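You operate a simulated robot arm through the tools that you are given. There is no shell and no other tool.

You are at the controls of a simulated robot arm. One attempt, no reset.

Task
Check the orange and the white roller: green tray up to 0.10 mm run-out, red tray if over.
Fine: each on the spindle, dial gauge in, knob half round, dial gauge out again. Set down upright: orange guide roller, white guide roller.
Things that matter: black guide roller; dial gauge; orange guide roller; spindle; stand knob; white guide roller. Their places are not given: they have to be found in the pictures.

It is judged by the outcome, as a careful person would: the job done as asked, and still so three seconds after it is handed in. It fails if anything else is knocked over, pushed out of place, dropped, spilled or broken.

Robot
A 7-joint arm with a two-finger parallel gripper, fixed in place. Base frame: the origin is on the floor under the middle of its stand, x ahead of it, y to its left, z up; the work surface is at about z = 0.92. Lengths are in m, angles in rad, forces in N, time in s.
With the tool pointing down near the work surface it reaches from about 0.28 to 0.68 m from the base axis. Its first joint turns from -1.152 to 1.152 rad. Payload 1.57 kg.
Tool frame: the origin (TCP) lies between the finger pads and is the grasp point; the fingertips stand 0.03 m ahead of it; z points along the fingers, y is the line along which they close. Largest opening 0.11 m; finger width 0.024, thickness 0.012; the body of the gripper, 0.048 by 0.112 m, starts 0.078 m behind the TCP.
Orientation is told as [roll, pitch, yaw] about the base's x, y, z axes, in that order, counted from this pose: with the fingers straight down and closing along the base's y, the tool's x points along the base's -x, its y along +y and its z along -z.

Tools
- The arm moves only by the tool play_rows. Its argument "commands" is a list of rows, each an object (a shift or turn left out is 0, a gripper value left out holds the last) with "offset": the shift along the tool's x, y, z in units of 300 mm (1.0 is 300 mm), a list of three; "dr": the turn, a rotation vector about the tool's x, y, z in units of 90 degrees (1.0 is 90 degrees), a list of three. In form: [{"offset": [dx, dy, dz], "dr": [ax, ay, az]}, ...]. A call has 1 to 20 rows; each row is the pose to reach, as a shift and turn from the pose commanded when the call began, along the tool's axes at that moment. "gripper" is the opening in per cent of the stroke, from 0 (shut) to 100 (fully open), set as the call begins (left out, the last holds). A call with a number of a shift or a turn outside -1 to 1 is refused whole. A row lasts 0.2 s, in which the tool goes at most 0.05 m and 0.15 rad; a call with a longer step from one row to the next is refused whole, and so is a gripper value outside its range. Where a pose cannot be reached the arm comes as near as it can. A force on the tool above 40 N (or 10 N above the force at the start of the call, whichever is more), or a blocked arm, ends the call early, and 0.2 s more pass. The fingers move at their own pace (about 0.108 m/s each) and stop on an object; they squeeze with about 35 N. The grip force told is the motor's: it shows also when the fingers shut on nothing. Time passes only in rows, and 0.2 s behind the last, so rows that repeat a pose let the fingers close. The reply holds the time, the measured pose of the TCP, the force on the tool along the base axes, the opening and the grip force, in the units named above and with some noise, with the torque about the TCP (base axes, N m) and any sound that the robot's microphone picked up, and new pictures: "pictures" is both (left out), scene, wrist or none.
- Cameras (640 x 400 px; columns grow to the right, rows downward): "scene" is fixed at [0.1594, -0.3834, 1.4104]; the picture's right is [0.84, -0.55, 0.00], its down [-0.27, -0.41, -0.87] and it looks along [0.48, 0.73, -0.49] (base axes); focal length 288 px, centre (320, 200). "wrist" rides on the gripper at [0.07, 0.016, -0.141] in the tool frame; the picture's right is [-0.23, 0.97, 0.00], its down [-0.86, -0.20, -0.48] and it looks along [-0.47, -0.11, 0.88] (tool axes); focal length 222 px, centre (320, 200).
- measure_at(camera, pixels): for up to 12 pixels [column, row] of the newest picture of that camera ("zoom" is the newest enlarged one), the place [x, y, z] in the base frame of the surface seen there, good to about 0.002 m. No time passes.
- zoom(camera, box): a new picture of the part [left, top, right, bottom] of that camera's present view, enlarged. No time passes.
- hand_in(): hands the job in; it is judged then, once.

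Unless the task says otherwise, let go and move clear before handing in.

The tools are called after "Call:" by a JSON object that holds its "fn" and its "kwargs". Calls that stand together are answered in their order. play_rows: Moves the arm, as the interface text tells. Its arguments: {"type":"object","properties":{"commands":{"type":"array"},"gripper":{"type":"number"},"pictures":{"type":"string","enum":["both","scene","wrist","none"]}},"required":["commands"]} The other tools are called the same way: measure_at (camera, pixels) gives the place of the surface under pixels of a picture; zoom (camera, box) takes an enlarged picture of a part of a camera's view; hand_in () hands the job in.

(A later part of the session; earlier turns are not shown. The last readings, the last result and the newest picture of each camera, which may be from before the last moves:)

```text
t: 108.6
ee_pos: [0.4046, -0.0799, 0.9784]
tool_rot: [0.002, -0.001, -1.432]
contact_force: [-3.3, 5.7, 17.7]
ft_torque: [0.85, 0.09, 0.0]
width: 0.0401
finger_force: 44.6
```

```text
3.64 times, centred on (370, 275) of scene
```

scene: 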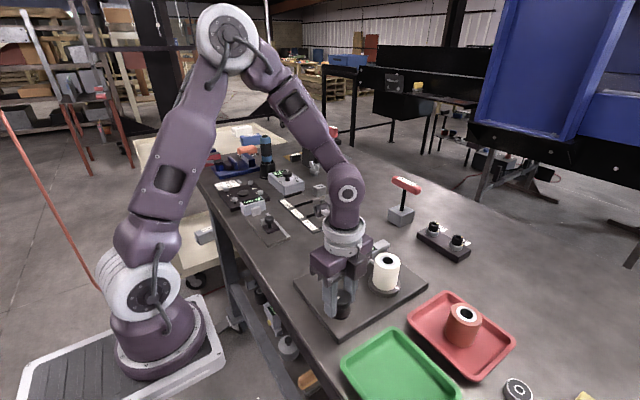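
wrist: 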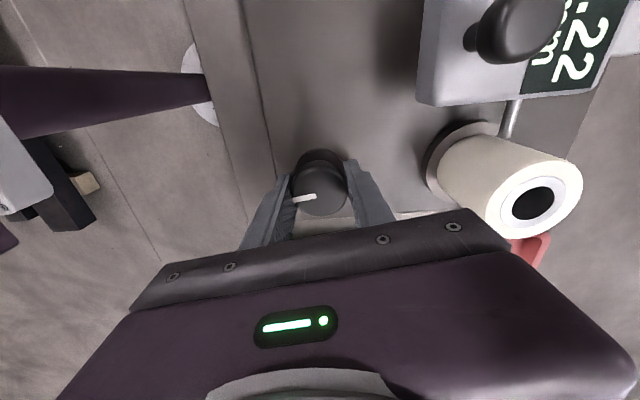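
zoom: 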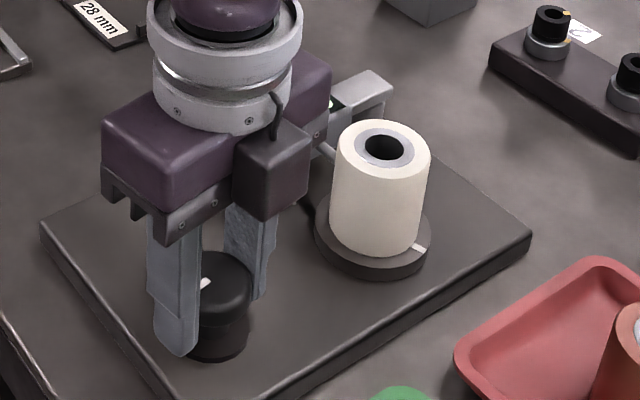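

The display in the wrist view at (575,45) already shows something ending in ".22". I'll turn the last ~10° to the stop, then release and read it properly.

Call:
{"fn": "play_rows", "kwargs": {"commands": [{"dr": [0, 0, 0.04]}, {"dr": [0, 0, 0.08]}, {"dr": [0, 0, 0.11]}, {"dr": [0, 0, 0.11]}]}}

Call:
{"fn": "zoom", "kwargs": {"camera": "wrist", "box": [250, 130, 390, 240]}}

Call:
{"fn": "zoom", "kwargs": {"camera": "wrist", "box": [400, 0, 640, 240]}}

```text
t: 109.6
ee_pos: [0.4036, -0.0803, 0.9791]
tool_rot: [0.001, -0.002, -1.602]
contact_force: [1.6, 2.1, -5.1]
ft_torque: [-0.6, -0.07, 1.18]
width: 0.04
finger_force: 45.0
```

scene: 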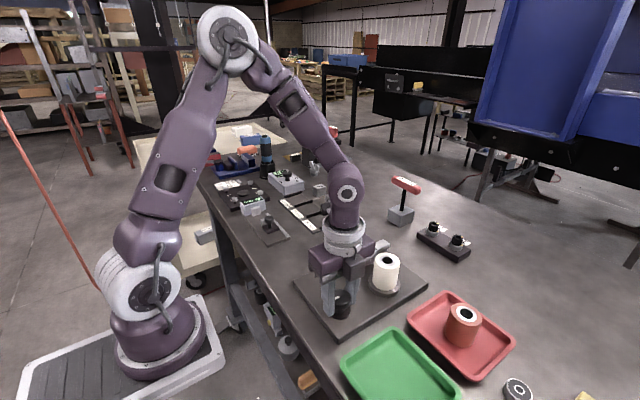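
wrist: 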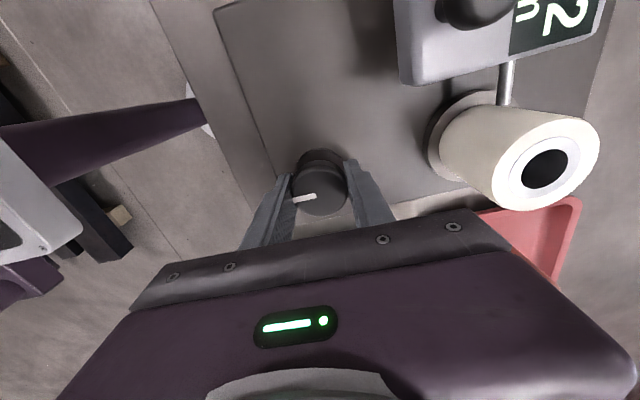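

```text
3.64 times, centred on (320, 185) of wrist
```

zoom: 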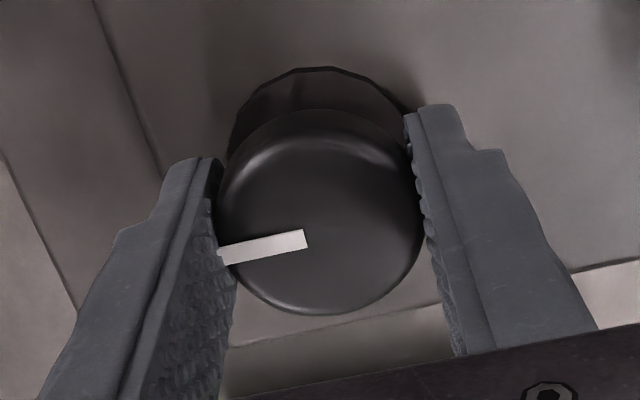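

```text
1.67 times, centred on (520, 120) of wrist
```

zoom: 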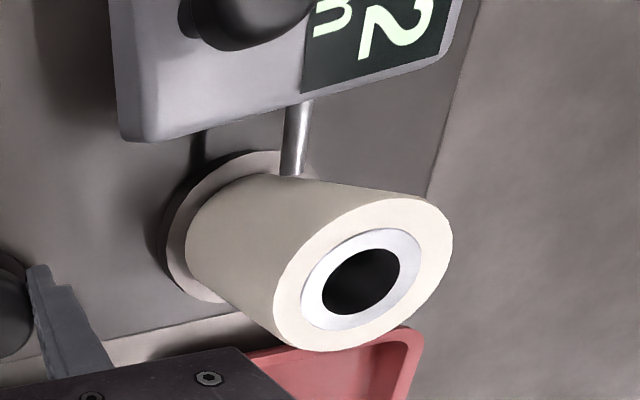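

The torque rose to 1.18 N·m, so the stop is reached and the half turn is complete. I'll release, lift and back off to read the display.

Call:
{"fn": "play_rows", "kwargs": {"commands": [{"offset": [0, 0, 0]}, {"offset": [0, 0, 0]}, {"offset": [0, 0, -0.1]}, {"offset": [0, 0, -0.24]}, {"offset": [0, 0, -0.4]}, {"offset": [0, 0, -0.5]}, {"offset": [0, 0, -0.5]}], "gripper": 60}}

Call:
{"fn": "zoom", "kwargs": {"camera": "scene", "box": [320, 220, 420, 310]}}

Call:
{"fn": "zoom", "kwargs": {"camera": "wrist", "box": [340, 0, 580, 200]}}

```text
t: 111.2
ee_pos: [0.4044, -0.0813, 1.1287]
tool_rot: [-0.001, 0.0, -1.604]
contact_force: [0.2, 0.5, 0.4]
ft_torque: [-0.02, 0.0, 0.03]
width: 0.0657
finger_force: 0.0
```

scene: 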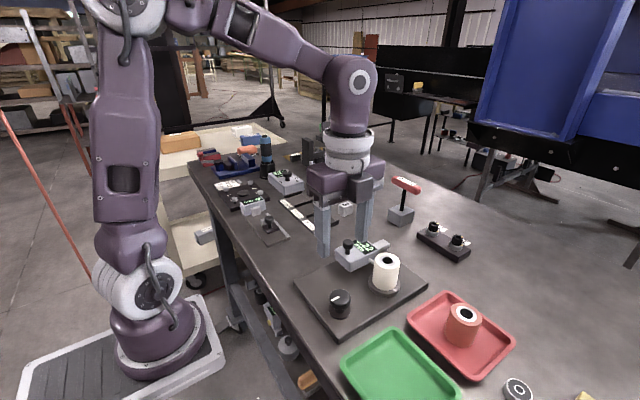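
wrist: 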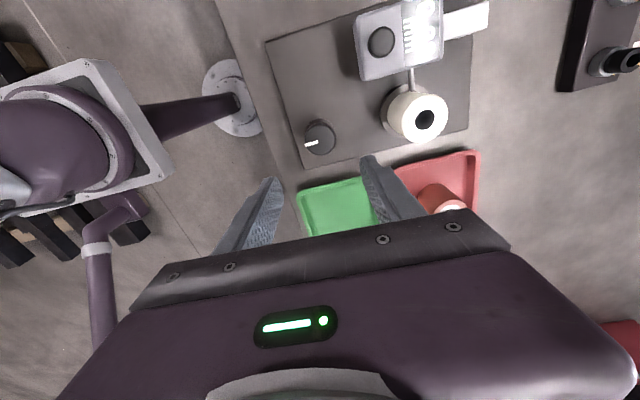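

```text
4.44 times, centred on (370, 265) of scene
```

zoom: 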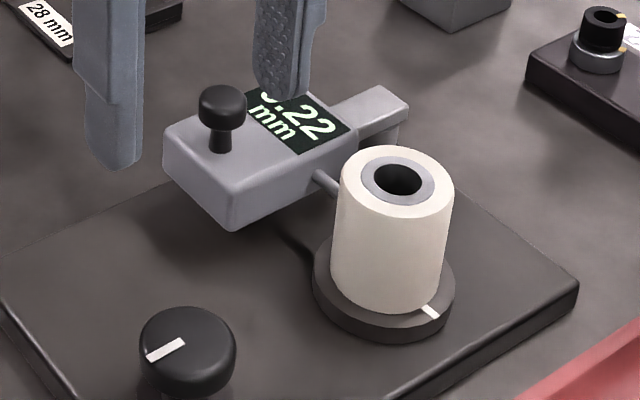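

```text
2.00 times, centred on (460, 100) of wrist
```

zoom: 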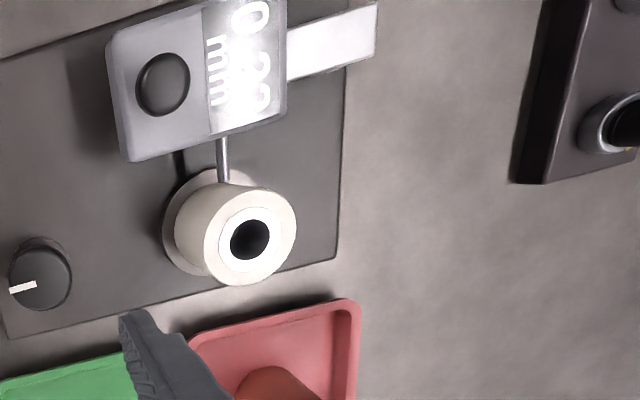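

The display reads "?.22" with a leading 0 in the wrist view. I'll move towards the gauge handle at yaw ≈0 and read it cleanly.

Call:
{"fn": "play_rows", "kwargs": {"commands": [{"offset": [0, 0, 0], "dr": [0, 0, -0.09]}, {"offset": [0, 0, 0], "dr": [0, 0, -0.18]}, {"offset": [0, 0, 0], "dr": [0, 0, -0.27]}, {"offset": [0, 0, 0], "dr": [0, 0, -0.36]}, {"offset": [0, 0, 0], "dr": [0, 0, -0.45]}, {"offset": [0, 0, 0], "dr": [0, 0, -0.54]}, {"offset": [0, 0, 0], "dr": [0, 0, -0.63]}, {"offset": [0, 0, 0], "dr": [0, 0, -0.72]}, {"offset": [0, -0.05, 0], "dr": [0, 0, -0.81]}, {"offset": [0, -0.1, 0], "dr": [0, 0, -0.9]}, {"offset": [0, -0.1, 0], "dr": [0, 0, -0.99]}, {"offset": [0, -0.1, 0], "dr": [0, 0, -1.0]}, {"offset": [0, -0.1, 0], "dr": [0, 0, -1.0]}]}}

Call:
{"fn": "zoom", "kwargs": {"camera": "scene", "box": [335, 225, 405, 275]}}

```text
t: 114.0
ee_pos: [0.3754, -0.0775, 1.1281]
tool_rot: [0.0, 0.001, -0.032]
contact_force: [-0.9, 0.2, 0.3]
ft_torque: [-0.01, -0.01, -0.01]
width: 0.0662
finger_force: 0.0
```

scene: 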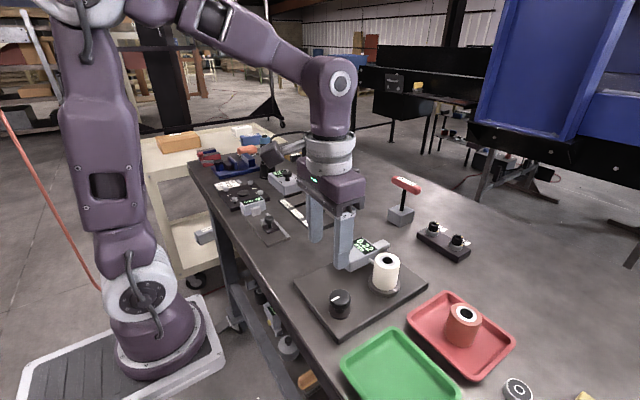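
wrist: 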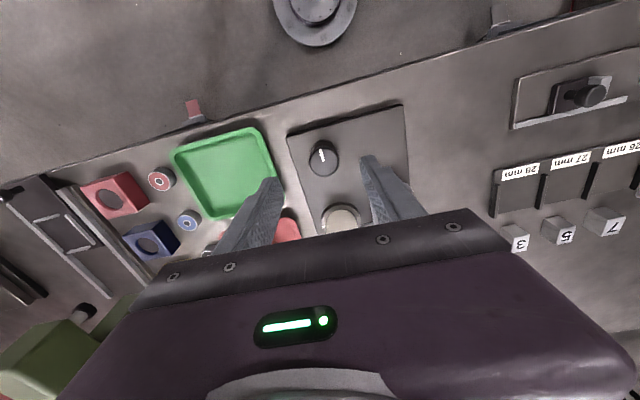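

```text
8.00 times, centred on (370, 250) of scene
```

zoom: 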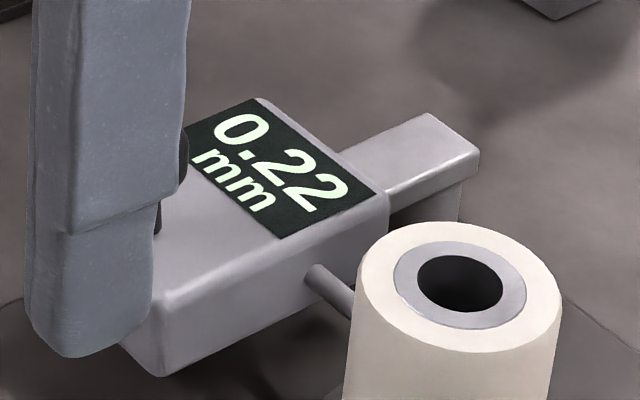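

The display clearly reads 0.22 mm for the white roller, over 0.10, so it also goes in the red tray. First the gauge comes out: I'll move above its handle.

Call:
{"fn": "play_rows", "kwargs": {"commands": [{"offset": [-0.09, 0.07, 0], "dr": [0, 0, -0.02]}, {"offset": [-0.18, 0.14, 0], "dr": [0, 0, -0.02]}, {"offset": [-0.27, 0.21, 0.02], "dr": [0, 0, -0.02]}, {"offset": [-0.3467, 0.2763, 0.1], "dr": [0, 0, -0.02]}, {"offset": [-0.3467, 0.2763, 0.195], "dr": [0, 0, -0.02]}, {"offset": [-0.3467, 0.2763, 0.195], "dr": [0, 0, -0.02]}], "gripper": 42}}

Call:
{"fn": "zoom", "kwargs": {"camera": "wrist", "box": [240, 110, 400, 240]}}

```text
t: 115.4
ee_pos: [0.4812, 0.0012, 1.07]
tool_rot: [0.0, 0.001, 0.001]
contact_force: [-0.1, 0.0, -0.6]
ft_torque: [0.05, -0.04, -0.01]
width: 0.0462
finger_force: 0.1
```

scene: 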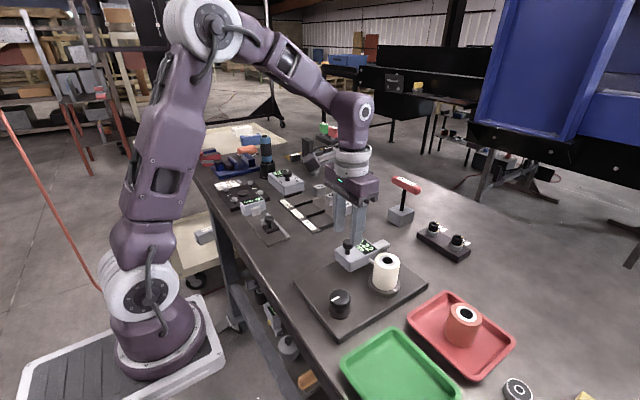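
wrist: 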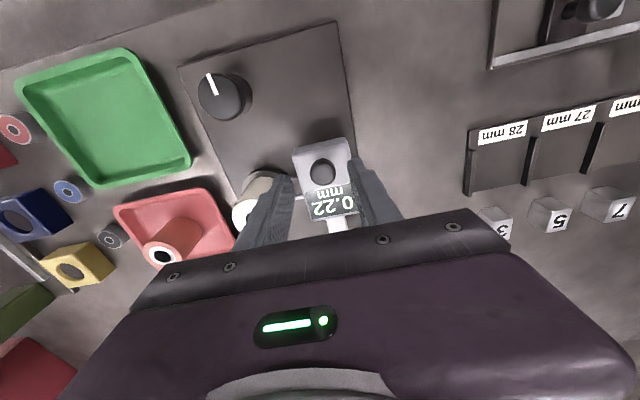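

```text
3.08 times, centred on (320, 175) of wrist
```

zoom: 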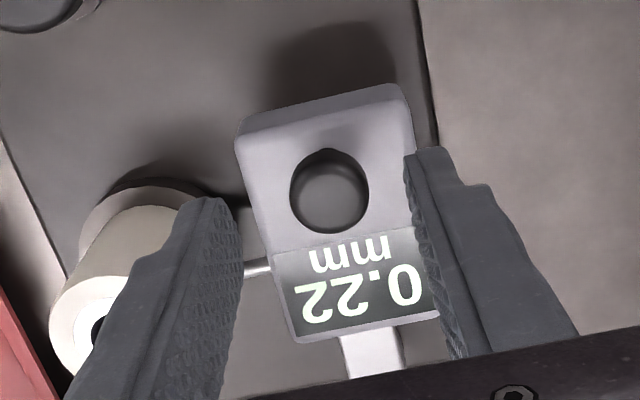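

The handle is at (323,173), 2 mm to the right. I'll lower with that correction and narrow the fork.

Call:
{"fn": "play_rows", "kwargs": {"commands": [{"offset": [0, 0.006, 0.05]}, {"offset": [0, 0.006, 0.1]}, {"offset": [0, 0.006, 0.145]}, {"offset": [0, 0.006, 0.145]}], "pictures": "none"}}

Call:
{"fn": "play_rows", "kwargs": {"commands": [{"offset": [0, 0, 0]}, {"offset": [0, 0, 0]}], "gripper": 28, "pictures": "wrist"}}

```text
t: 116.4
ee_pos: [0.4795, 0.0027, 1.0271]
tool_rot: [0.001, 0.0, -0.002]
contact_force: [1.1, 0.5, 0.3]
ft_torque: [0.02, 0.0, -0.01]
width: 0.046
finger_force: 0.0
```

```text
t: 117.0
ee_pos: [0.4813, 0.0016, 1.0267]
tool_rot: [0.0, -0.002, -0.002]
contact_force: [0.1, 0.8, -0.2]
ft_torque: [0.02, -0.01, 0.03]
width: 0.0306
finger_force: 0.0
```

wrist: 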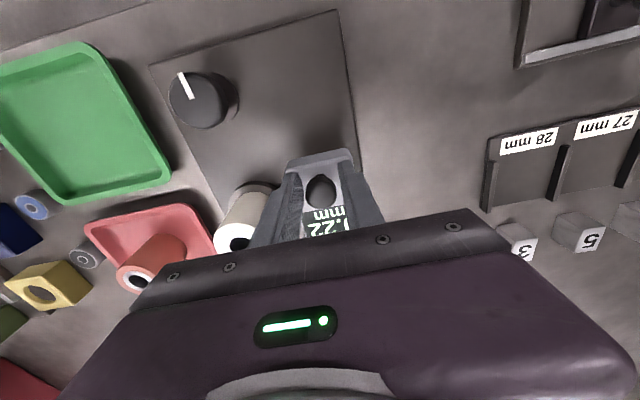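

The fork is in place. I'll swing the gauge out by 49° to its stop, as before.

Call:
{"fn": "play_rows", "kwargs": {"commands": [{"offset": [-0.0026, 0.0267, 0], "dr": [0, 0, 0.0444]}, {"offset": [-0.007, 0.0531, 0], "dr": [0, 0, 0.0889]}, {"offset": [-0.0132, 0.0792, 0], "dr": [0, 0, 0.1333]}, {"offset": [-0.0213, 0.1048, 0], "dr": [0, 0, 0.1778]}, {"offset": [-0.0311, 0.1297, 0], "dr": [0, 0, 0.2222]}, {"offset": [-0.0426, 0.1539, 0], "dr": [0, 0, 0.2667]}, {"offset": [-0.0558, 0.1772, 0], "dr": [0, 0, 0.3111]}, {"offset": [-0.0706, 0.1996, 0], "dr": [0, 0, 0.3556]}, {"offset": [-0.0869, 0.2209, 0], "dr": [0, 0, 0.4]}, {"offset": [-0.1047, 0.2409, 0], "dr": [0, 0, 0.4444]}, {"offset": [-0.1238, 0.2597, 0], "dr": [0, 0, 0.4889]}, {"offset": [-0.139, 0.2729, 0], "dr": [0, 0, 0.5222]}, {"offset": [-0.1494, 0.2813, 0], "dr": [0, 0, 0.5444]}, {"offset": [-0.1494, 0.2813, 0], "dr": [0, 0, 0.5444]}]}}

Call:
{"fn": "zoom", "kwargs": {"camera": "scene", "box": [320, 205, 420, 268]}}

```text
t: 120.0
ee_pos: [0.5267, 0.0853, 1.0273]
tool_rot: [-0.001, -0.002, -0.856]
contact_force: [-1.9, -2.8, -1.1]
ft_torque: [0.0, 0.0, 0.01]
width: 0.0339
finger_force: 1.8
```

scene: 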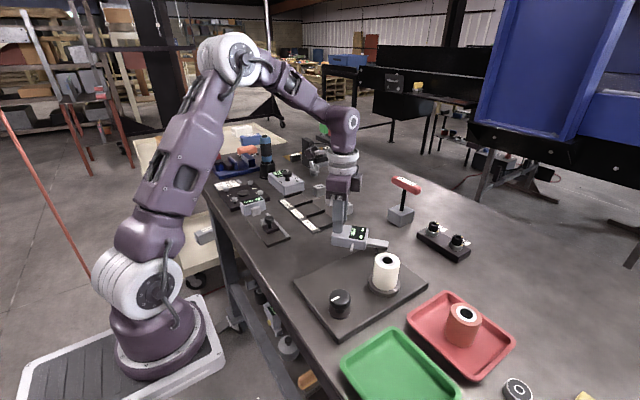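
wrist: 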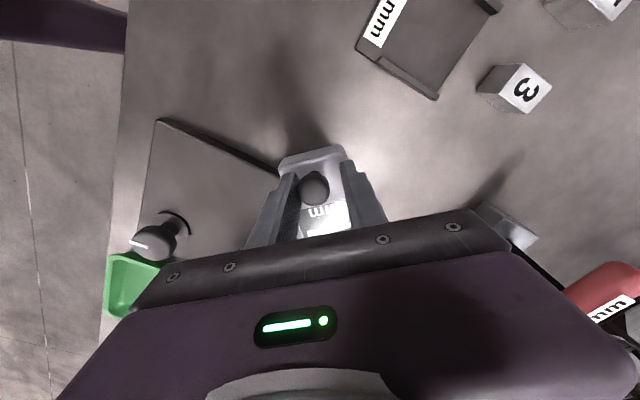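

```text
6.35 times, centred on (370, 236) of scene
```

zoom: 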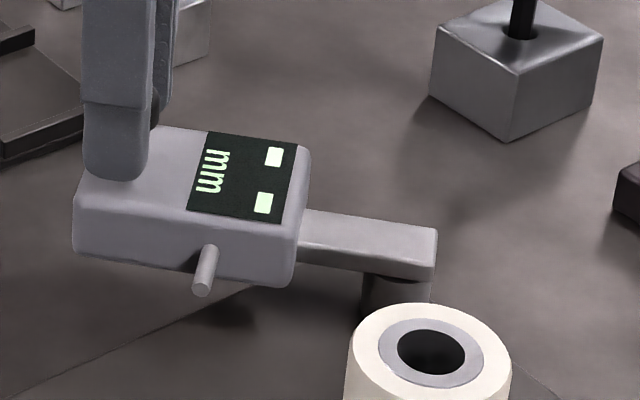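

The gauge is back at its out stop with dashes showing. I'll disengage, lift, and travel to above the red tray to plan room for both rollers.

Call:
{"fn": "play_rows", "kwargs": {"commands": [{"offset": [0, -0.006, 0]}, {"offset": [0, -0.011, 0]}, {"offset": [0, -0.011, -0.1]}, {"offset": [0, -0.011, -0.25]}, {"offset": [0, -0.011, -0.4]}, {"offset": [0, -0.011, -0.4]}], "gripper": 42, "pictures": "none"}}

Call:
{"fn": "play_rows", "kwargs": {"commands": [{"offset": [-0.11, -0.074, 0], "dr": [0, 0, -0.07]}, {"offset": [-0.22, -0.148, 0], "dr": [0, 0, -0.14]}, {"offset": [-0.33, -0.222, 0], "dr": [0, 0, -0.21]}, {"offset": [-0.44, -0.296, 0], "dr": [0, 0, -0.28]}, {"offset": [-0.55, -0.37, 0], "dr": [0, 0, -0.35]}, {"offset": [-0.66, -0.444, 0], "dr": [0, 0, -0.42]}, {"offset": [-0.77, -0.518, 0], "dr": [0, 0, -0.49]}, {"offset": [-0.89, -0.6, 0], "dr": [0, 0, -0.545]}, {"offset": [-0.89, -0.6, 0], "dr": [0, 0, -0.545]}], "gripper": 75}}

Call:
{"fn": "zoom", "kwargs": {"camera": "wrist", "box": [230, 60, 410, 200]}}

Call:
{"fn": "zoom", "kwargs": {"camera": "scene", "box": [400, 270, 530, 390]}}

```text
t: 121.4
ee_pos: [0.5238, 0.0835, 1.1489]
tool_rot: [0.002, 0.001, -0.858]
contact_force: [0.3, -0.7, 0.0]
ft_torque: [0.0, 0.01, 0.01]
width: 0.0464
finger_force: 0.1
```

```text
t: 123.4
ee_pos: [0.5642, -0.2373, 1.1452]
tool_rot: [0.0, 0.0, 0.003]
contact_force: [-0.7, -0.7, -0.3]
ft_torque: [-0.01, -0.01, 0.01]
width: 0.0827
finger_force: 0.1
```

scene: 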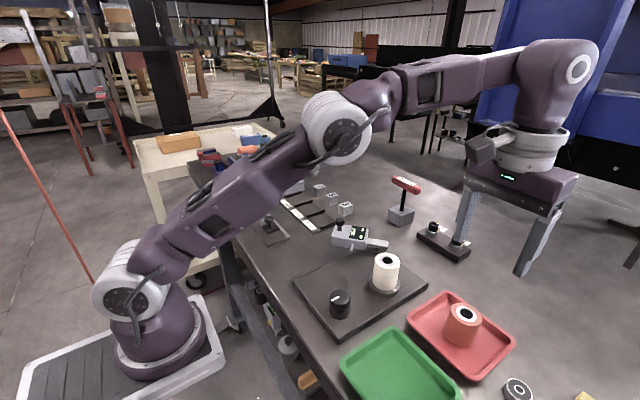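
wrist: 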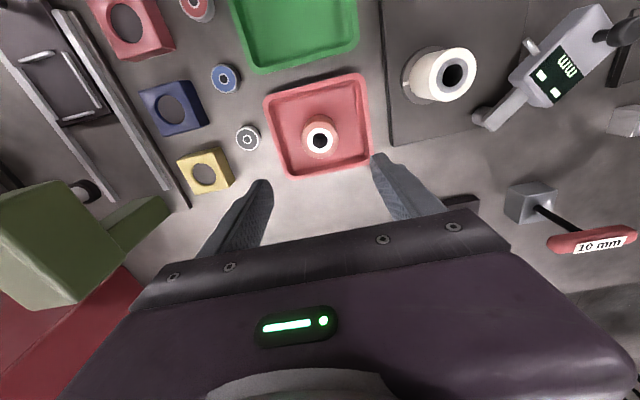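

```text
2.86 times, centred on (320, 130) of wrist
```

zoom: 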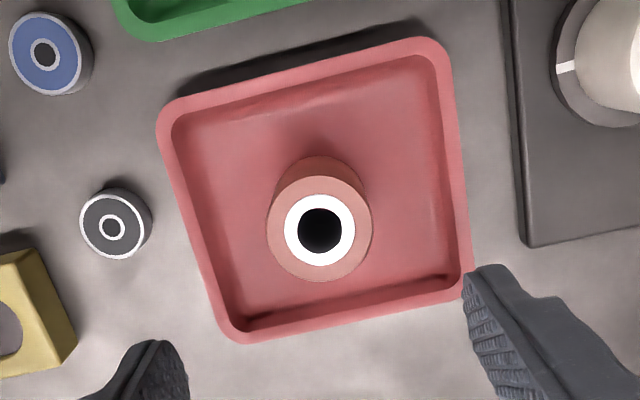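

```text
3.33 times, centred on (465, 330) of scene
```

zoom: 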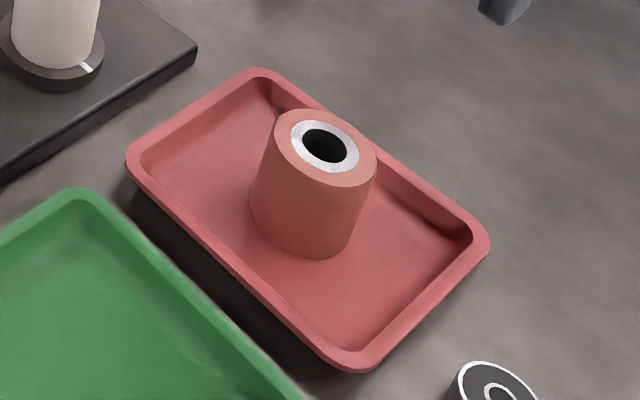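

The orange roller stands centrally in the tray, so I need to know the usable floor. I'll measure across the tray's inner walls in both directions.

Call:
{"fn": "measure_at", "kwargs": {"camera": "zoom", "pixels": [[128, 160], [140, 165], [155, 175], [170, 185], [200, 210], [330, 80], [300, 70], [440, 250], [460, 245], [420, 260], [400, 275], [385, 290]]}}

Call:
{"fn": "measure_at", "kwargs": {"camera": "wrist", "pixels": [[266, 130], [272, 130], [277, 130], [282, 130], [290, 130], [354, 115], [360, 113], [365, 112], [370, 112], [318, 82], [318, 92], [330, 165]]}}

```text
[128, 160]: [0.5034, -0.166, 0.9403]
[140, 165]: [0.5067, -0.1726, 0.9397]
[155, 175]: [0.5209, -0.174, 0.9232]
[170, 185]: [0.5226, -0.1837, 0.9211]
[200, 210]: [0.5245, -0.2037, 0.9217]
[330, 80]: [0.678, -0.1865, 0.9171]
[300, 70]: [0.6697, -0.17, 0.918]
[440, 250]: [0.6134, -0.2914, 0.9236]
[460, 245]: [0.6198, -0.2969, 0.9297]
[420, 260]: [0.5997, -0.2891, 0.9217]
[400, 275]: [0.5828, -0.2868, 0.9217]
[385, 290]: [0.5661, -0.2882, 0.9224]
```

```text
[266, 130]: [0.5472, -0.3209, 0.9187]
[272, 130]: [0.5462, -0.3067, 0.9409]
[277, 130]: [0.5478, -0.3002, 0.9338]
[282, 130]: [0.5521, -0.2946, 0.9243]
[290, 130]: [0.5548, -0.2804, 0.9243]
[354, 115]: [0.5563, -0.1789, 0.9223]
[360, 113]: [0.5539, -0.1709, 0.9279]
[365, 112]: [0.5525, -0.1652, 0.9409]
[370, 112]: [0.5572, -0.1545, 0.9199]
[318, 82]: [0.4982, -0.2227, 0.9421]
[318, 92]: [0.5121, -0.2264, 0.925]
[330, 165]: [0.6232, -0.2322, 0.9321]
```

The tray floor is about x 0.514–0.617 and y −0.296…−0.173, so two rollers fit if the orange one moves towards −y. I'll grip the orange roller high (tips above the rim) to shift it.

Call:
{"fn": "play_rows", "kwargs": {"commands": [{"offset": [-0.005, -0.003, 0.1]}, {"offset": [-0.005, -0.003, 0.2]}, {"offset": [-0.005, -0.003, 0.3]}, {"offset": [-0.005, -0.003, 0.4]}, {"offset": [-0.005, -0.003, 0.49]}, {"offset": [-0.005, -0.003, 0.555]}, {"offset": [-0.005, -0.003, 0.555]}]}}

Call:
{"fn": "zoom", "kwargs": {"camera": "wrist", "box": [240, 130, 400, 260]}}

Call:
{"fn": "zoom", "kwargs": {"camera": "scene", "box": [400, 250, 530, 380]}}

```text
t: 125.0
ee_pos: [0.5649, -0.2366, 0.979]
tool_rot: [-0.001, 0.001, 0.0]
contact_force: [0.4, -0.6, -0.4]
ft_torque: [0.01, 0.01, 0.02]
width: 0.0824
finger_force: 0.1
```

scene: 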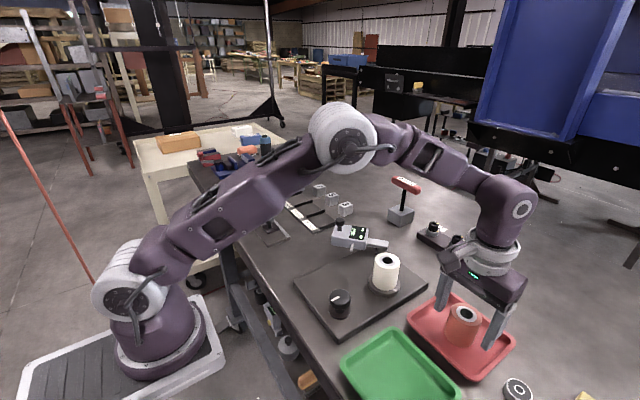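
wrist: 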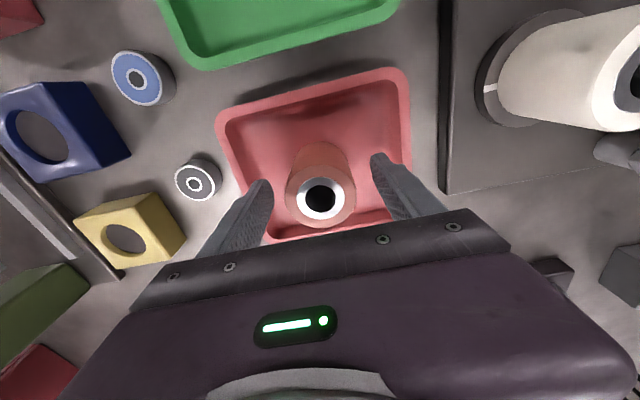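

```text
3.08 times, centred on (320, 195) of wrist
```

zoom: 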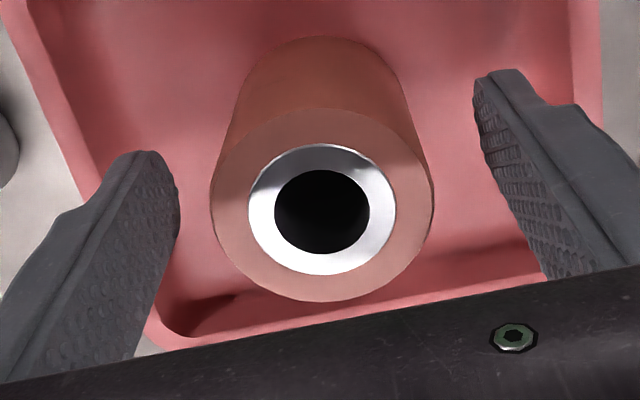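

```text
3.08 times, centred on (465, 315) of scene
```

zoom: 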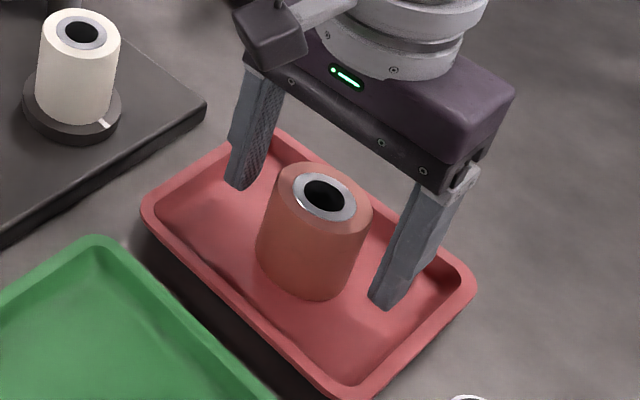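

The orange roller is centred between the fingers. I'll close on it.

Call:
{"fn": "play_rows", "kwargs": {"commands": [{"offset": [0, 0, 0]}, {"offset": [0, 0, 0]}, {"offset": [0, 0, 0]}], "gripper": 0, "pictures": "none"}}

Call:
{"fn": "play_rows", "kwargs": {"commands": [{"offset": [0, 0, -0.02]}, {"offset": [0, 0, -0.045]}, {"offset": [-0.008, -0.03, -0.045]}, {"offset": [-0.018, -0.06, -0.045]}, {"offset": [-0.028, -0.09, -0.045]}, {"offset": [-0.028, -0.09, -0.045]}]}}

Call:
{"fn": "zoom", "kwargs": {"camera": "scene", "box": [400, 250, 530, 380]}}

```text
t: 125.8
ee_pos: [0.5655, -0.2377, 0.9798]
tool_rot: [0.002, 0.0, 0.001]
contact_force: [0.4, 0.1, -0.3]
ft_torque: [-0.03, 0.02, 0.02]
width: 0.0513
finger_force: 34.8
```

```text
t: 127.2
ee_pos: [0.5739, -0.2628, 0.9935]
tool_rot: [0.0, -0.001, 0.0]
contact_force: [0.4, -0.1, -2.2]
ft_torque: [-0.01, 0.0, 0.01]
width: 0.051
finger_force: 34.8
```

scene: 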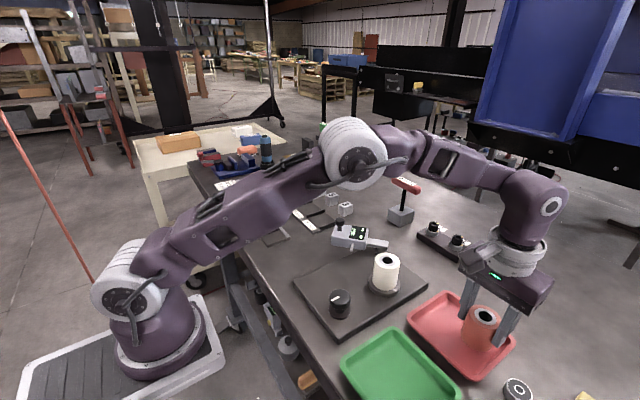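
wrist: 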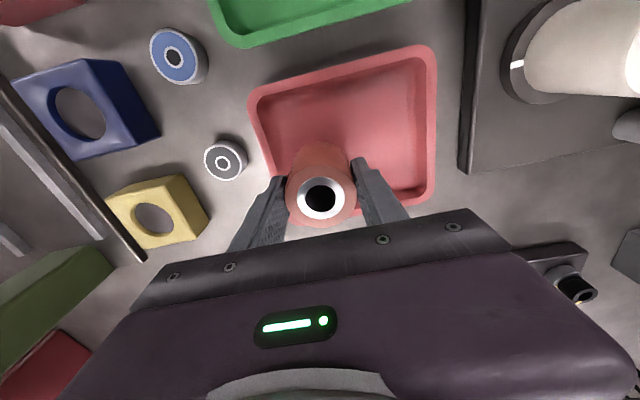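

```text
3.08 times, centred on (465, 315) of scene
```

zoom: 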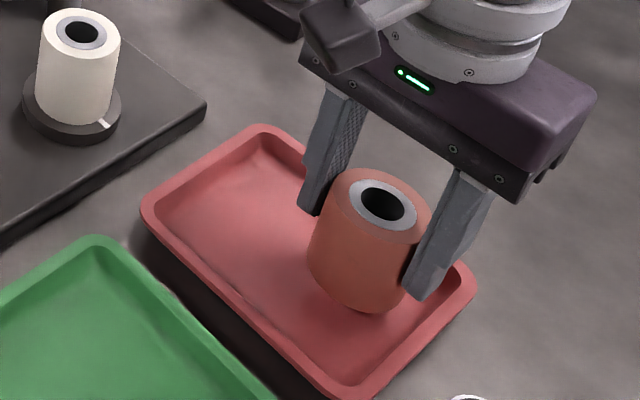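

The roller is now over (0.574, −0.263), within the floor. I'll lower it back to the tray.

Call:
{"fn": "play_rows", "kwargs": {"commands": [{"offset": [0, 0, 0.02]}, {"offset": [0, 0, 0.036]}, {"offset": [0, 0, 0.042]}, {"offset": [0, 0, 0.046]}, {"offset": [0, 0, 0.046]}], "pictures": "none"}}

```text
t: 128.4
ee_pos: [0.574, -0.262, 0.9795]
tool_rot: [-0.001, 0.0, -0.001]
contact_force: [0.6, -0.5, -2.1]
ft_torque: [-0.02, -0.02, 0.03]
width: 0.0511
finger_force: 35.5
```

There's no contact yet (−2 N is just the weight). I'll lower another 1–2 mm in small steps.

Call:
{"fn": "play_rows", "kwargs": {"commands": [{"offset": [0, 0, 0.0015]}, {"offset": [0, 0, 0.003]}, {"offset": [0, 0, 0.0045]}, {"offset": [0, 0, 0.0045]}], "pictures": "none"}}

```text
t: 129.4
ee_pos: [0.5734, -0.2629, 0.9792]
tool_rot: [-0.001, -0.002, -0.001]
contact_force: [0.5, 0.1, 9.7]
ft_torque: [0.16, 0.1, 0.02]
width: 0.0512
finger_force: 35.3
```

Contact at +9.7 N, so the roller is on the floor. I'll open and lift clear.

Call:
{"fn": "play_rows", "kwargs": {"commands": [{"offset": [0, 0, 0]}, {"offset": [0, 0, 0]}, {"offset": [0, 0, 0]}], "gripper": 66, "pictures": "none"}}

Call:
{"fn": "play_rows", "kwargs": {"commands": [{"offset": [0, 0, -0.06]}, {"offset": [0, 0, -0.18]}, {"offset": [0, 0, -0.32]}, {"offset": [0, 0, -0.45]}, {"offset": [0, 0, -0.55]}, {"offset": [0, 0, -0.55]}]}}

Call:
{"fn": "zoom", "kwargs": {"camera": "scene", "box": [400, 260, 530, 390]}}

Call:
{"fn": "zoom", "kwargs": {"camera": "wrist", "box": [230, 60, 410, 200]}}

```text
t: 130.2
ee_pos: [0.5733, -0.2628, 0.9782]
tool_rot: [0.0, 0.001, 0.0]
contact_force: [0.3, -1.2, -0.3]
ft_torque: [0.01, 0.03, -0.01]
width: 0.0726
finger_force: 0.0
```

```text
t: 131.6
ee_pos: [0.569, -0.2587, 1.1305]
tool_rot: [0.01, 0.028, 0.003]
contact_force: [0.3, -0.1, 0.7]
ft_torque: [-0.02, 0.01, 0.0]
width: 0.0727
finger_force: 0.1
out of reach, approached as far as the arm can: row 5, 6
```

scene: 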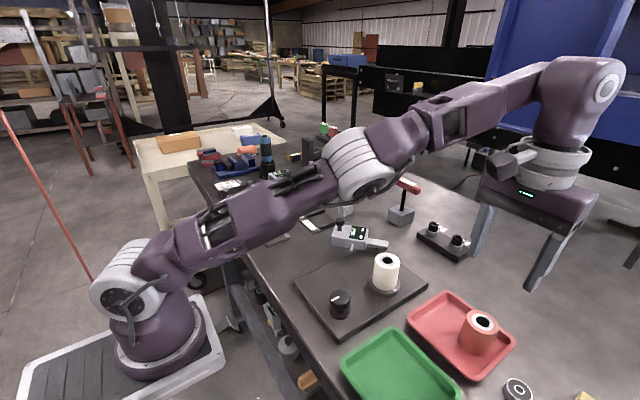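
wrist: 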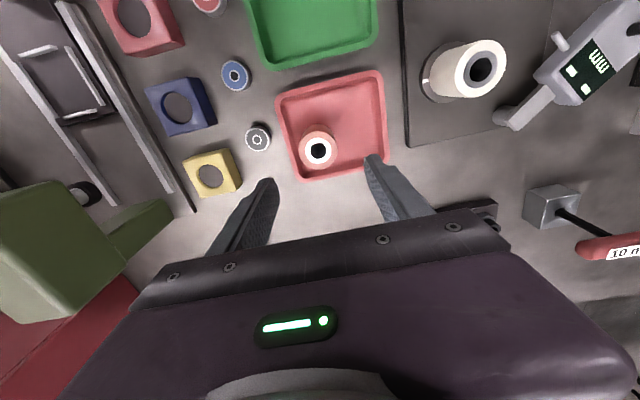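

```text
3.08 times, centred on (465, 325) of scene
```

zoom: 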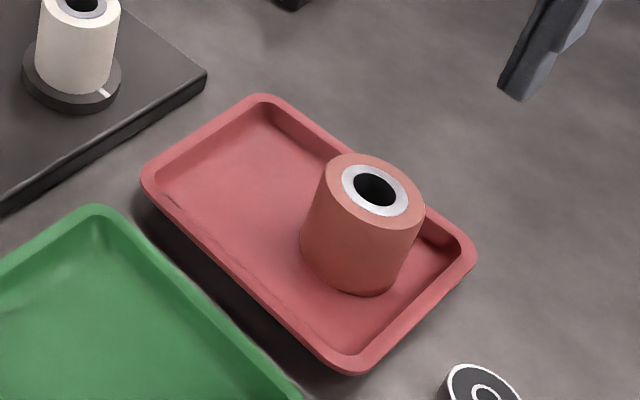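

```text
2.86 times, centred on (320, 130) of wrist
```

zoom: 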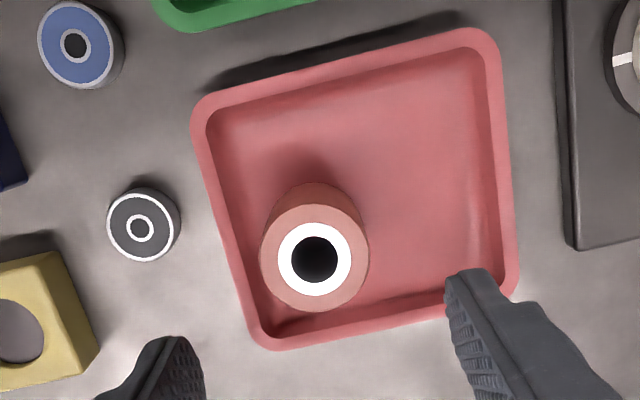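

The orange roller stands well to one side, leaving floor space. The arm was at its reach limit up there, so I'll head back to above the spindle while turning the gripper to 90°.

Call:
{"fn": "play_rows", "kwargs": {"commands": [{"offset": [0.02, 0.08, 0.04], "dr": [0, 0, -0.05]}, {"offset": [0.04, 0.16, 0.08], "dr": [0, 0, -0.13]}, {"offset": [0.06, 0.24, 0.08], "dr": [0, 0, -0.22]}, {"offset": [0.08, 0.32, 0.08], "dr": [0, 0, -0.31]}, {"offset": [0.1, 0.4, 0.08], "dr": [0, 0, -0.4]}, {"offset": [0.12, 0.47, 0.08], "dr": [0, 0, -0.49]}, {"offset": [0.14, 0.54, 0.08], "dr": [0, 0, -0.58]}, {"offset": [0.158, 0.612, 0.08], "dr": [0, 0, -0.67]}, {"offset": [0.158, 0.612, 0.08], "dr": [0, 0, -0.76]}, {"offset": [0.158, 0.612, 0.08], "dr": [0, 0, -0.85]}, {"offset": [0.158, 0.612, 0.08], "dr": [0, 0, -0.94]}, {"offset": [0.158, 0.612, 0.08], "dr": [0, 0, -1.0]}, {"offset": [0.158, 0.612, 0.08], "dr": [0, 0, -1.0]}], "gripper": 75}}

Call:
{"fn": "zoom", "kwargs": {"camera": "wrist", "box": [240, 90, 400, 210]}}

```text
t: 134.4
ee_pos: [0.5259, -0.0782, 1.1182]
tool_rot: [0.0, 0.0, 1.573]
contact_force: [0.8, 0.6, 0.0]
ft_torque: [0.01, -0.03, 0.01]
width: 0.0824
finger_force: 0.0
```

scene: 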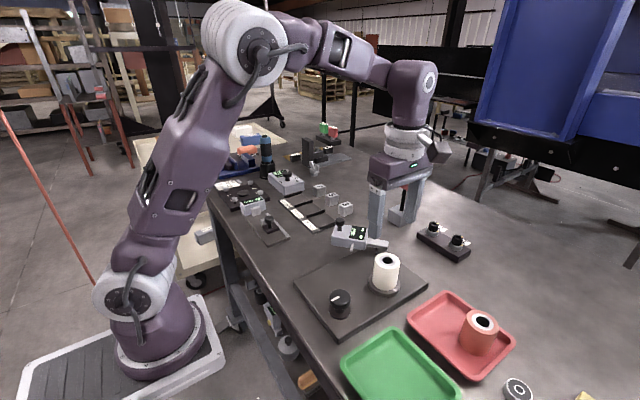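
wrist: 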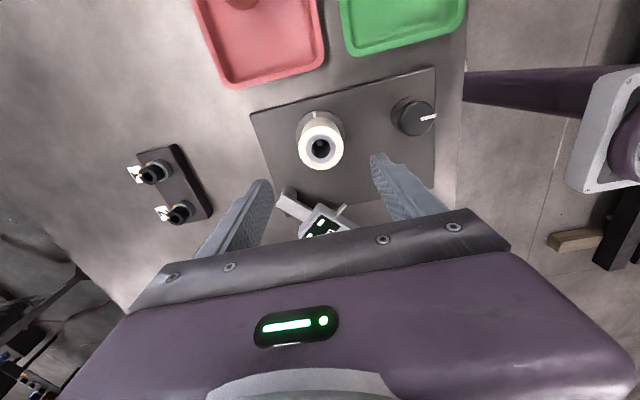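

```text
3.33 times, centred on (320, 150) of wrist
```

zoom: 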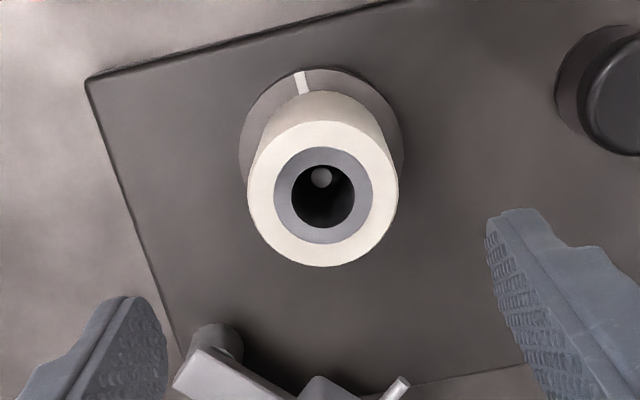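

The white roller is lined up at (321,148) at yaw 90°, and the gauge is well clear. I'll correct about 3 mm and lower to a high grip (TCP z≈1.006).

Call:
{"fn": "play_rows", "kwargs": {"commands": [{"offset": [0.009, 0.0033, 0.08]}, {"offset": [0.009, 0.0033, 0.16]}, {"offset": [0.009, 0.0033, 0.24]}, {"offset": [0.009, 0.0033, 0.32]}, {"offset": [0.009, 0.0033, 0.374]}, {"offset": [0.009, 0.0033, 0.374]}]}}

Call:
{"fn": "zoom", "kwargs": {"camera": "wrist", "box": [240, 130, 400, 260]}}

Call:
{"fn": "zoom", "kwargs": {"camera": "scene", "box": [330, 210, 450, 310]}}

```text
t: 135.8
ee_pos: [0.5257, -0.0808, 1.0082]
tool_rot: [0.0, 0.002, 1.571]
contact_force: [-0.3, 0.3, -0.9]
ft_torque: [-0.02, -0.01, -0.03]
width: 0.0823
finger_force: 0.1
```

scene: 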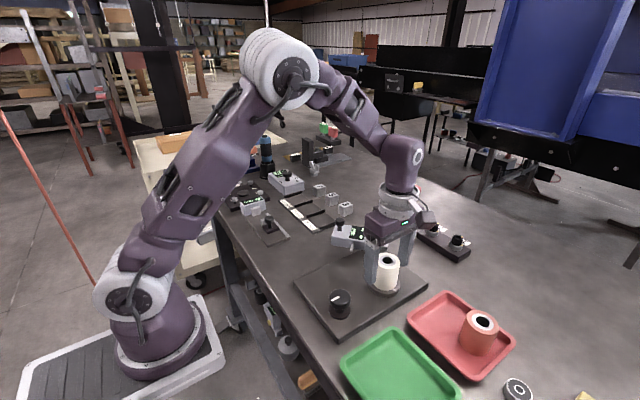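
wrist: 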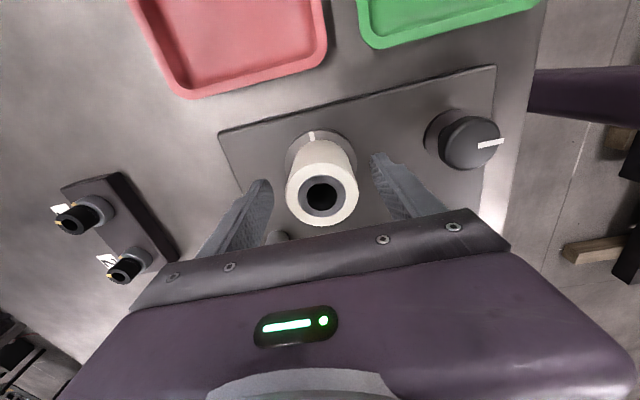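

```text
3.08 times, centred on (320, 195) of wrist
```

zoom: 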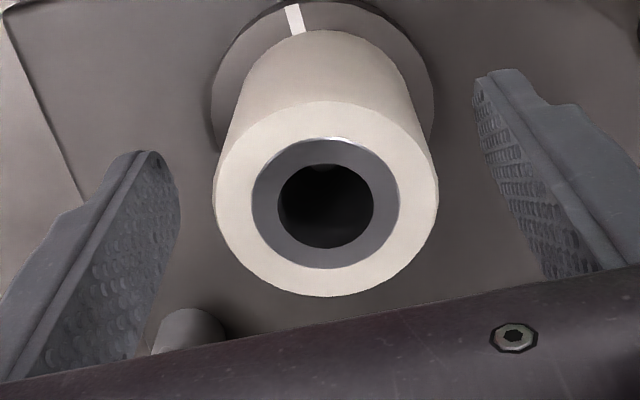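

```text
4.00 times, centred on (390, 260) of scene
```

zoom: 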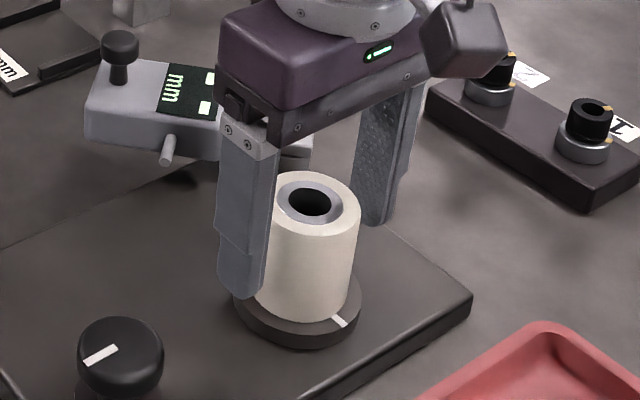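

The ring is centred at (322,196). I'll close on the white roller and lift it straight up.

Call:
{"fn": "play_rows", "kwargs": {"commands": [{"offset": [0, 0, 0]}, {"offset": [0, 0, 0]}, {"offset": [0, 0, 0]}], "gripper": 0, "pictures": "none"}}

Call:
{"fn": "play_rows", "kwargs": {"commands": [{"offset": [0, 0, -0.03]}, {"offset": [0, 0, -0.08]}, {"offset": [0, 0, -0.15]}, {"offset": [0, 0, -0.25]}, {"offset": [0, 0, -0.33]}, {"offset": [0, 0, -0.33]}]}}

```text
t: 136.6
ee_pos: [0.5254, -0.0811, 1.0084]
tool_rot: [-0.001, 0.001, 1.571]
contact_force: [0.3, 0.1, 0.5]
ft_torque: [0.01, -0.02, -0.01]
width: 0.0512
finger_force: 34.8
```

```text
t: 138.0
ee_pos: [0.5245, -0.0818, 1.1074]
tool_rot: [0.0, 0.002, 1.57]
contact_force: [0.3, 0.1, -1.4]
ft_torque: [-0.01, 0.03, 0.0]
width: 0.0509
finger_force: 35.4
```

scene: 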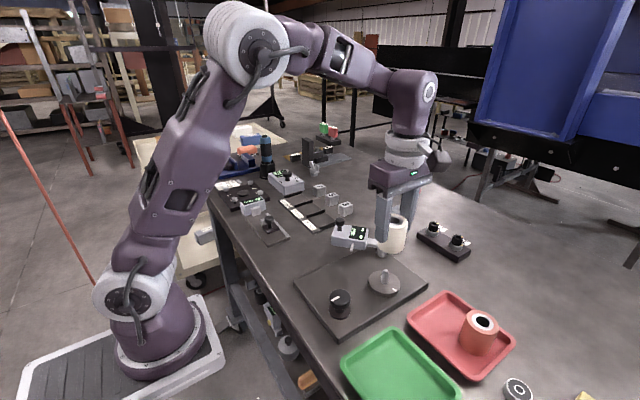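
wrist: 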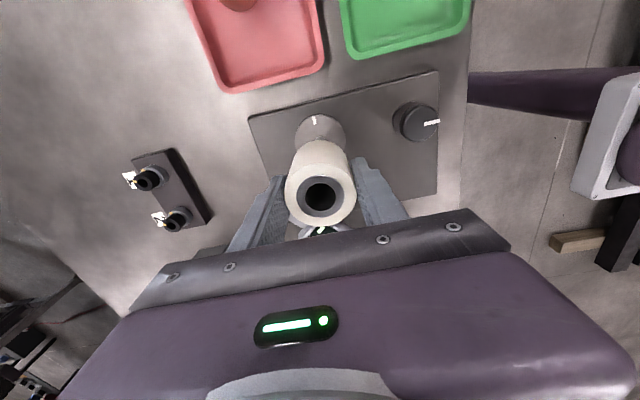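

The white roller is off the spindle. I'll carry it over the free part of the red tray, about (0.556, −0.203), staying above the rim.

Call:
{"fn": "play_rows", "kwargs": {"commands": [{"offset": [0.1, -0.025, 0]}, {"offset": [0.2, -0.05, 0]}, {"offset": [0.3, -0.077, 0]}, {"offset": [0.406, -0.1033, 0]}, {"offset": [0.406, -0.1033, 0.1]}, {"offset": [0.406, -0.1033, 0.2]}, {"offset": [0.406, -0.1033, 0.3]}, {"offset": [0.406, -0.1033, 0.3]}]}}

Call:
{"fn": "zoom", "kwargs": {"camera": "scene", "box": [390, 250, 530, 380]}}

Call:
{"fn": "zoom", "kwargs": {"camera": "wrist", "box": [220, 50, 420, 240]}}

```text
t: 139.8
ee_pos: [0.555, -0.2033, 1.0157]
tool_rot: [0.0, 0.001, 1.57]
contact_force: [0.4, 0.7, -1.5]
ft_torque: [-0.01, 0.01, 0.01]
width: 0.051
finger_force: 34.8
```

scene: 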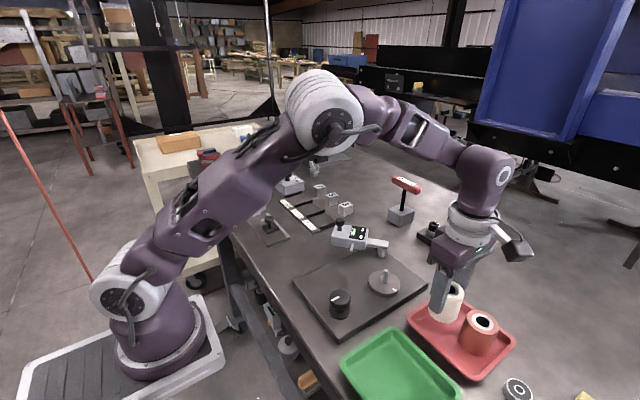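
wrist: 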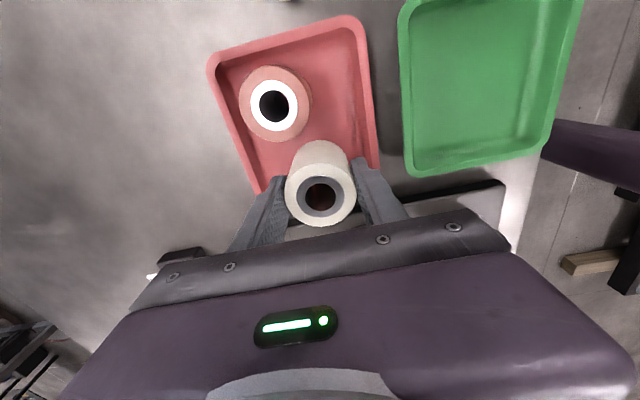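

```text
3.08 times, centred on (460, 315) of scene
```

zoom: 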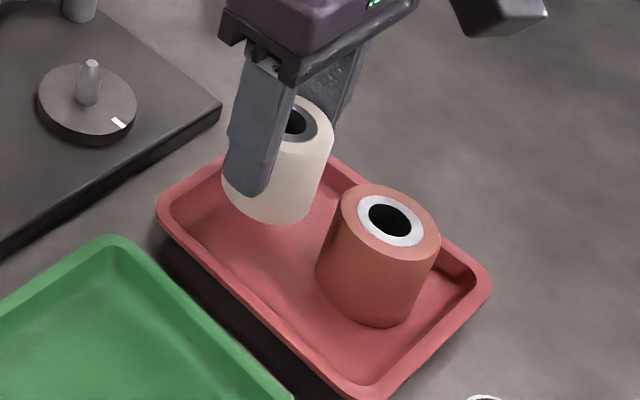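

```text
2.11 times, centred on (320, 145) of wrist
```

zoom: 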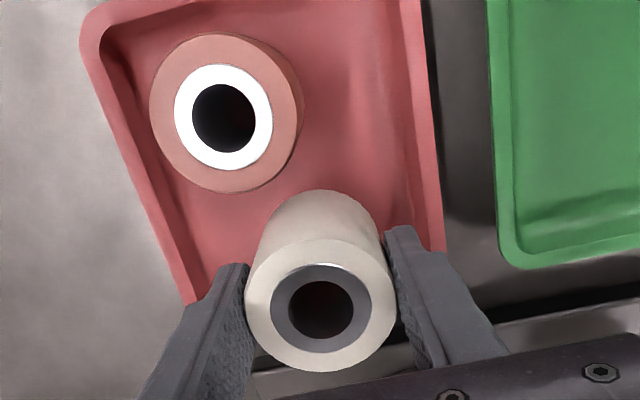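

The white roller hangs over the free part of the tray, about 9 mm clear of the orange one. I'll nudge 2 mm inward and lower it.

Call:
{"fn": "play_rows", "kwargs": {"commands": [{"offset": [0.0067, 0, 0.02]}, {"offset": [0.0067, 0, 0.05]}, {"offset": [0.0067, 0, 0.08]}, {"offset": [0.0067, 0, 0.105]}, {"offset": [0.0067, 0, 0.117]}, {"offset": [0.0067, 0, 0.117]}]}}

Call:
{"fn": "zoom", "kwargs": {"camera": "scene", "box": [390, 250, 530, 380]}}

```text
t: 141.2
ee_pos: [0.5556, -0.2063, 0.9796]
tool_rot: [0.0, -0.001, 1.573]
contact_force: [-0.2, 0.4, -2.4]
ft_torque: [-0.02, 0.0, -0.03]
width: 0.051
finger_force: 35.2
```

scene: 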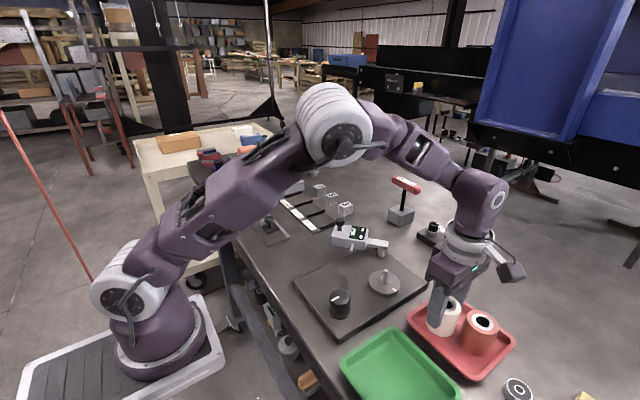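
wrist: 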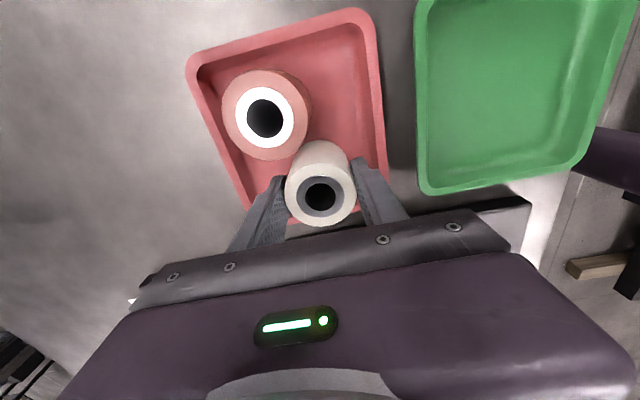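

```text
3.08 times, centred on (460, 315) of scene
```

zoom: 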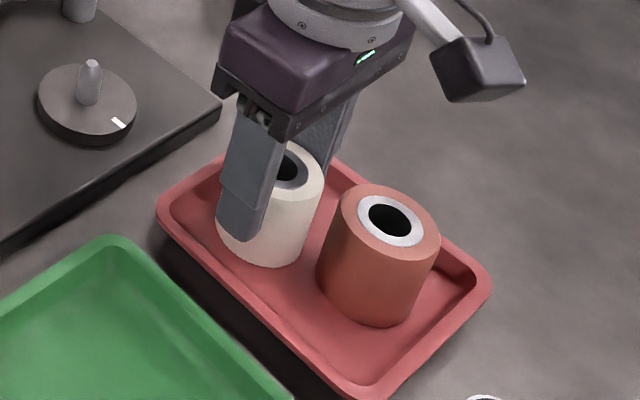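

The roller is just above the floor with no contact yet. I'll lower in 0.5 mm steps until the floor takes it.

Call:
{"fn": "play_rows", "kwargs": {"commands": [{"offset": [0, 0, 0.0015]}, {"offset": [0, 0, 0.003]}, {"offset": [0, 0, 0.0045]}, {"offset": [0, 0, 0.006]}, {"offset": [0, 0, 0.006]}], "pictures": "none"}}

```text
t: 142.4
ee_pos: [0.5548, -0.206, 0.9798]
tool_rot: [0.0, 0.0, 1.571]
contact_force: [-2.5, -1.9, 11.7]
ft_torque: [0.11, 0.14, 0.01]
width: 0.0511
finger_force: 34.8
```

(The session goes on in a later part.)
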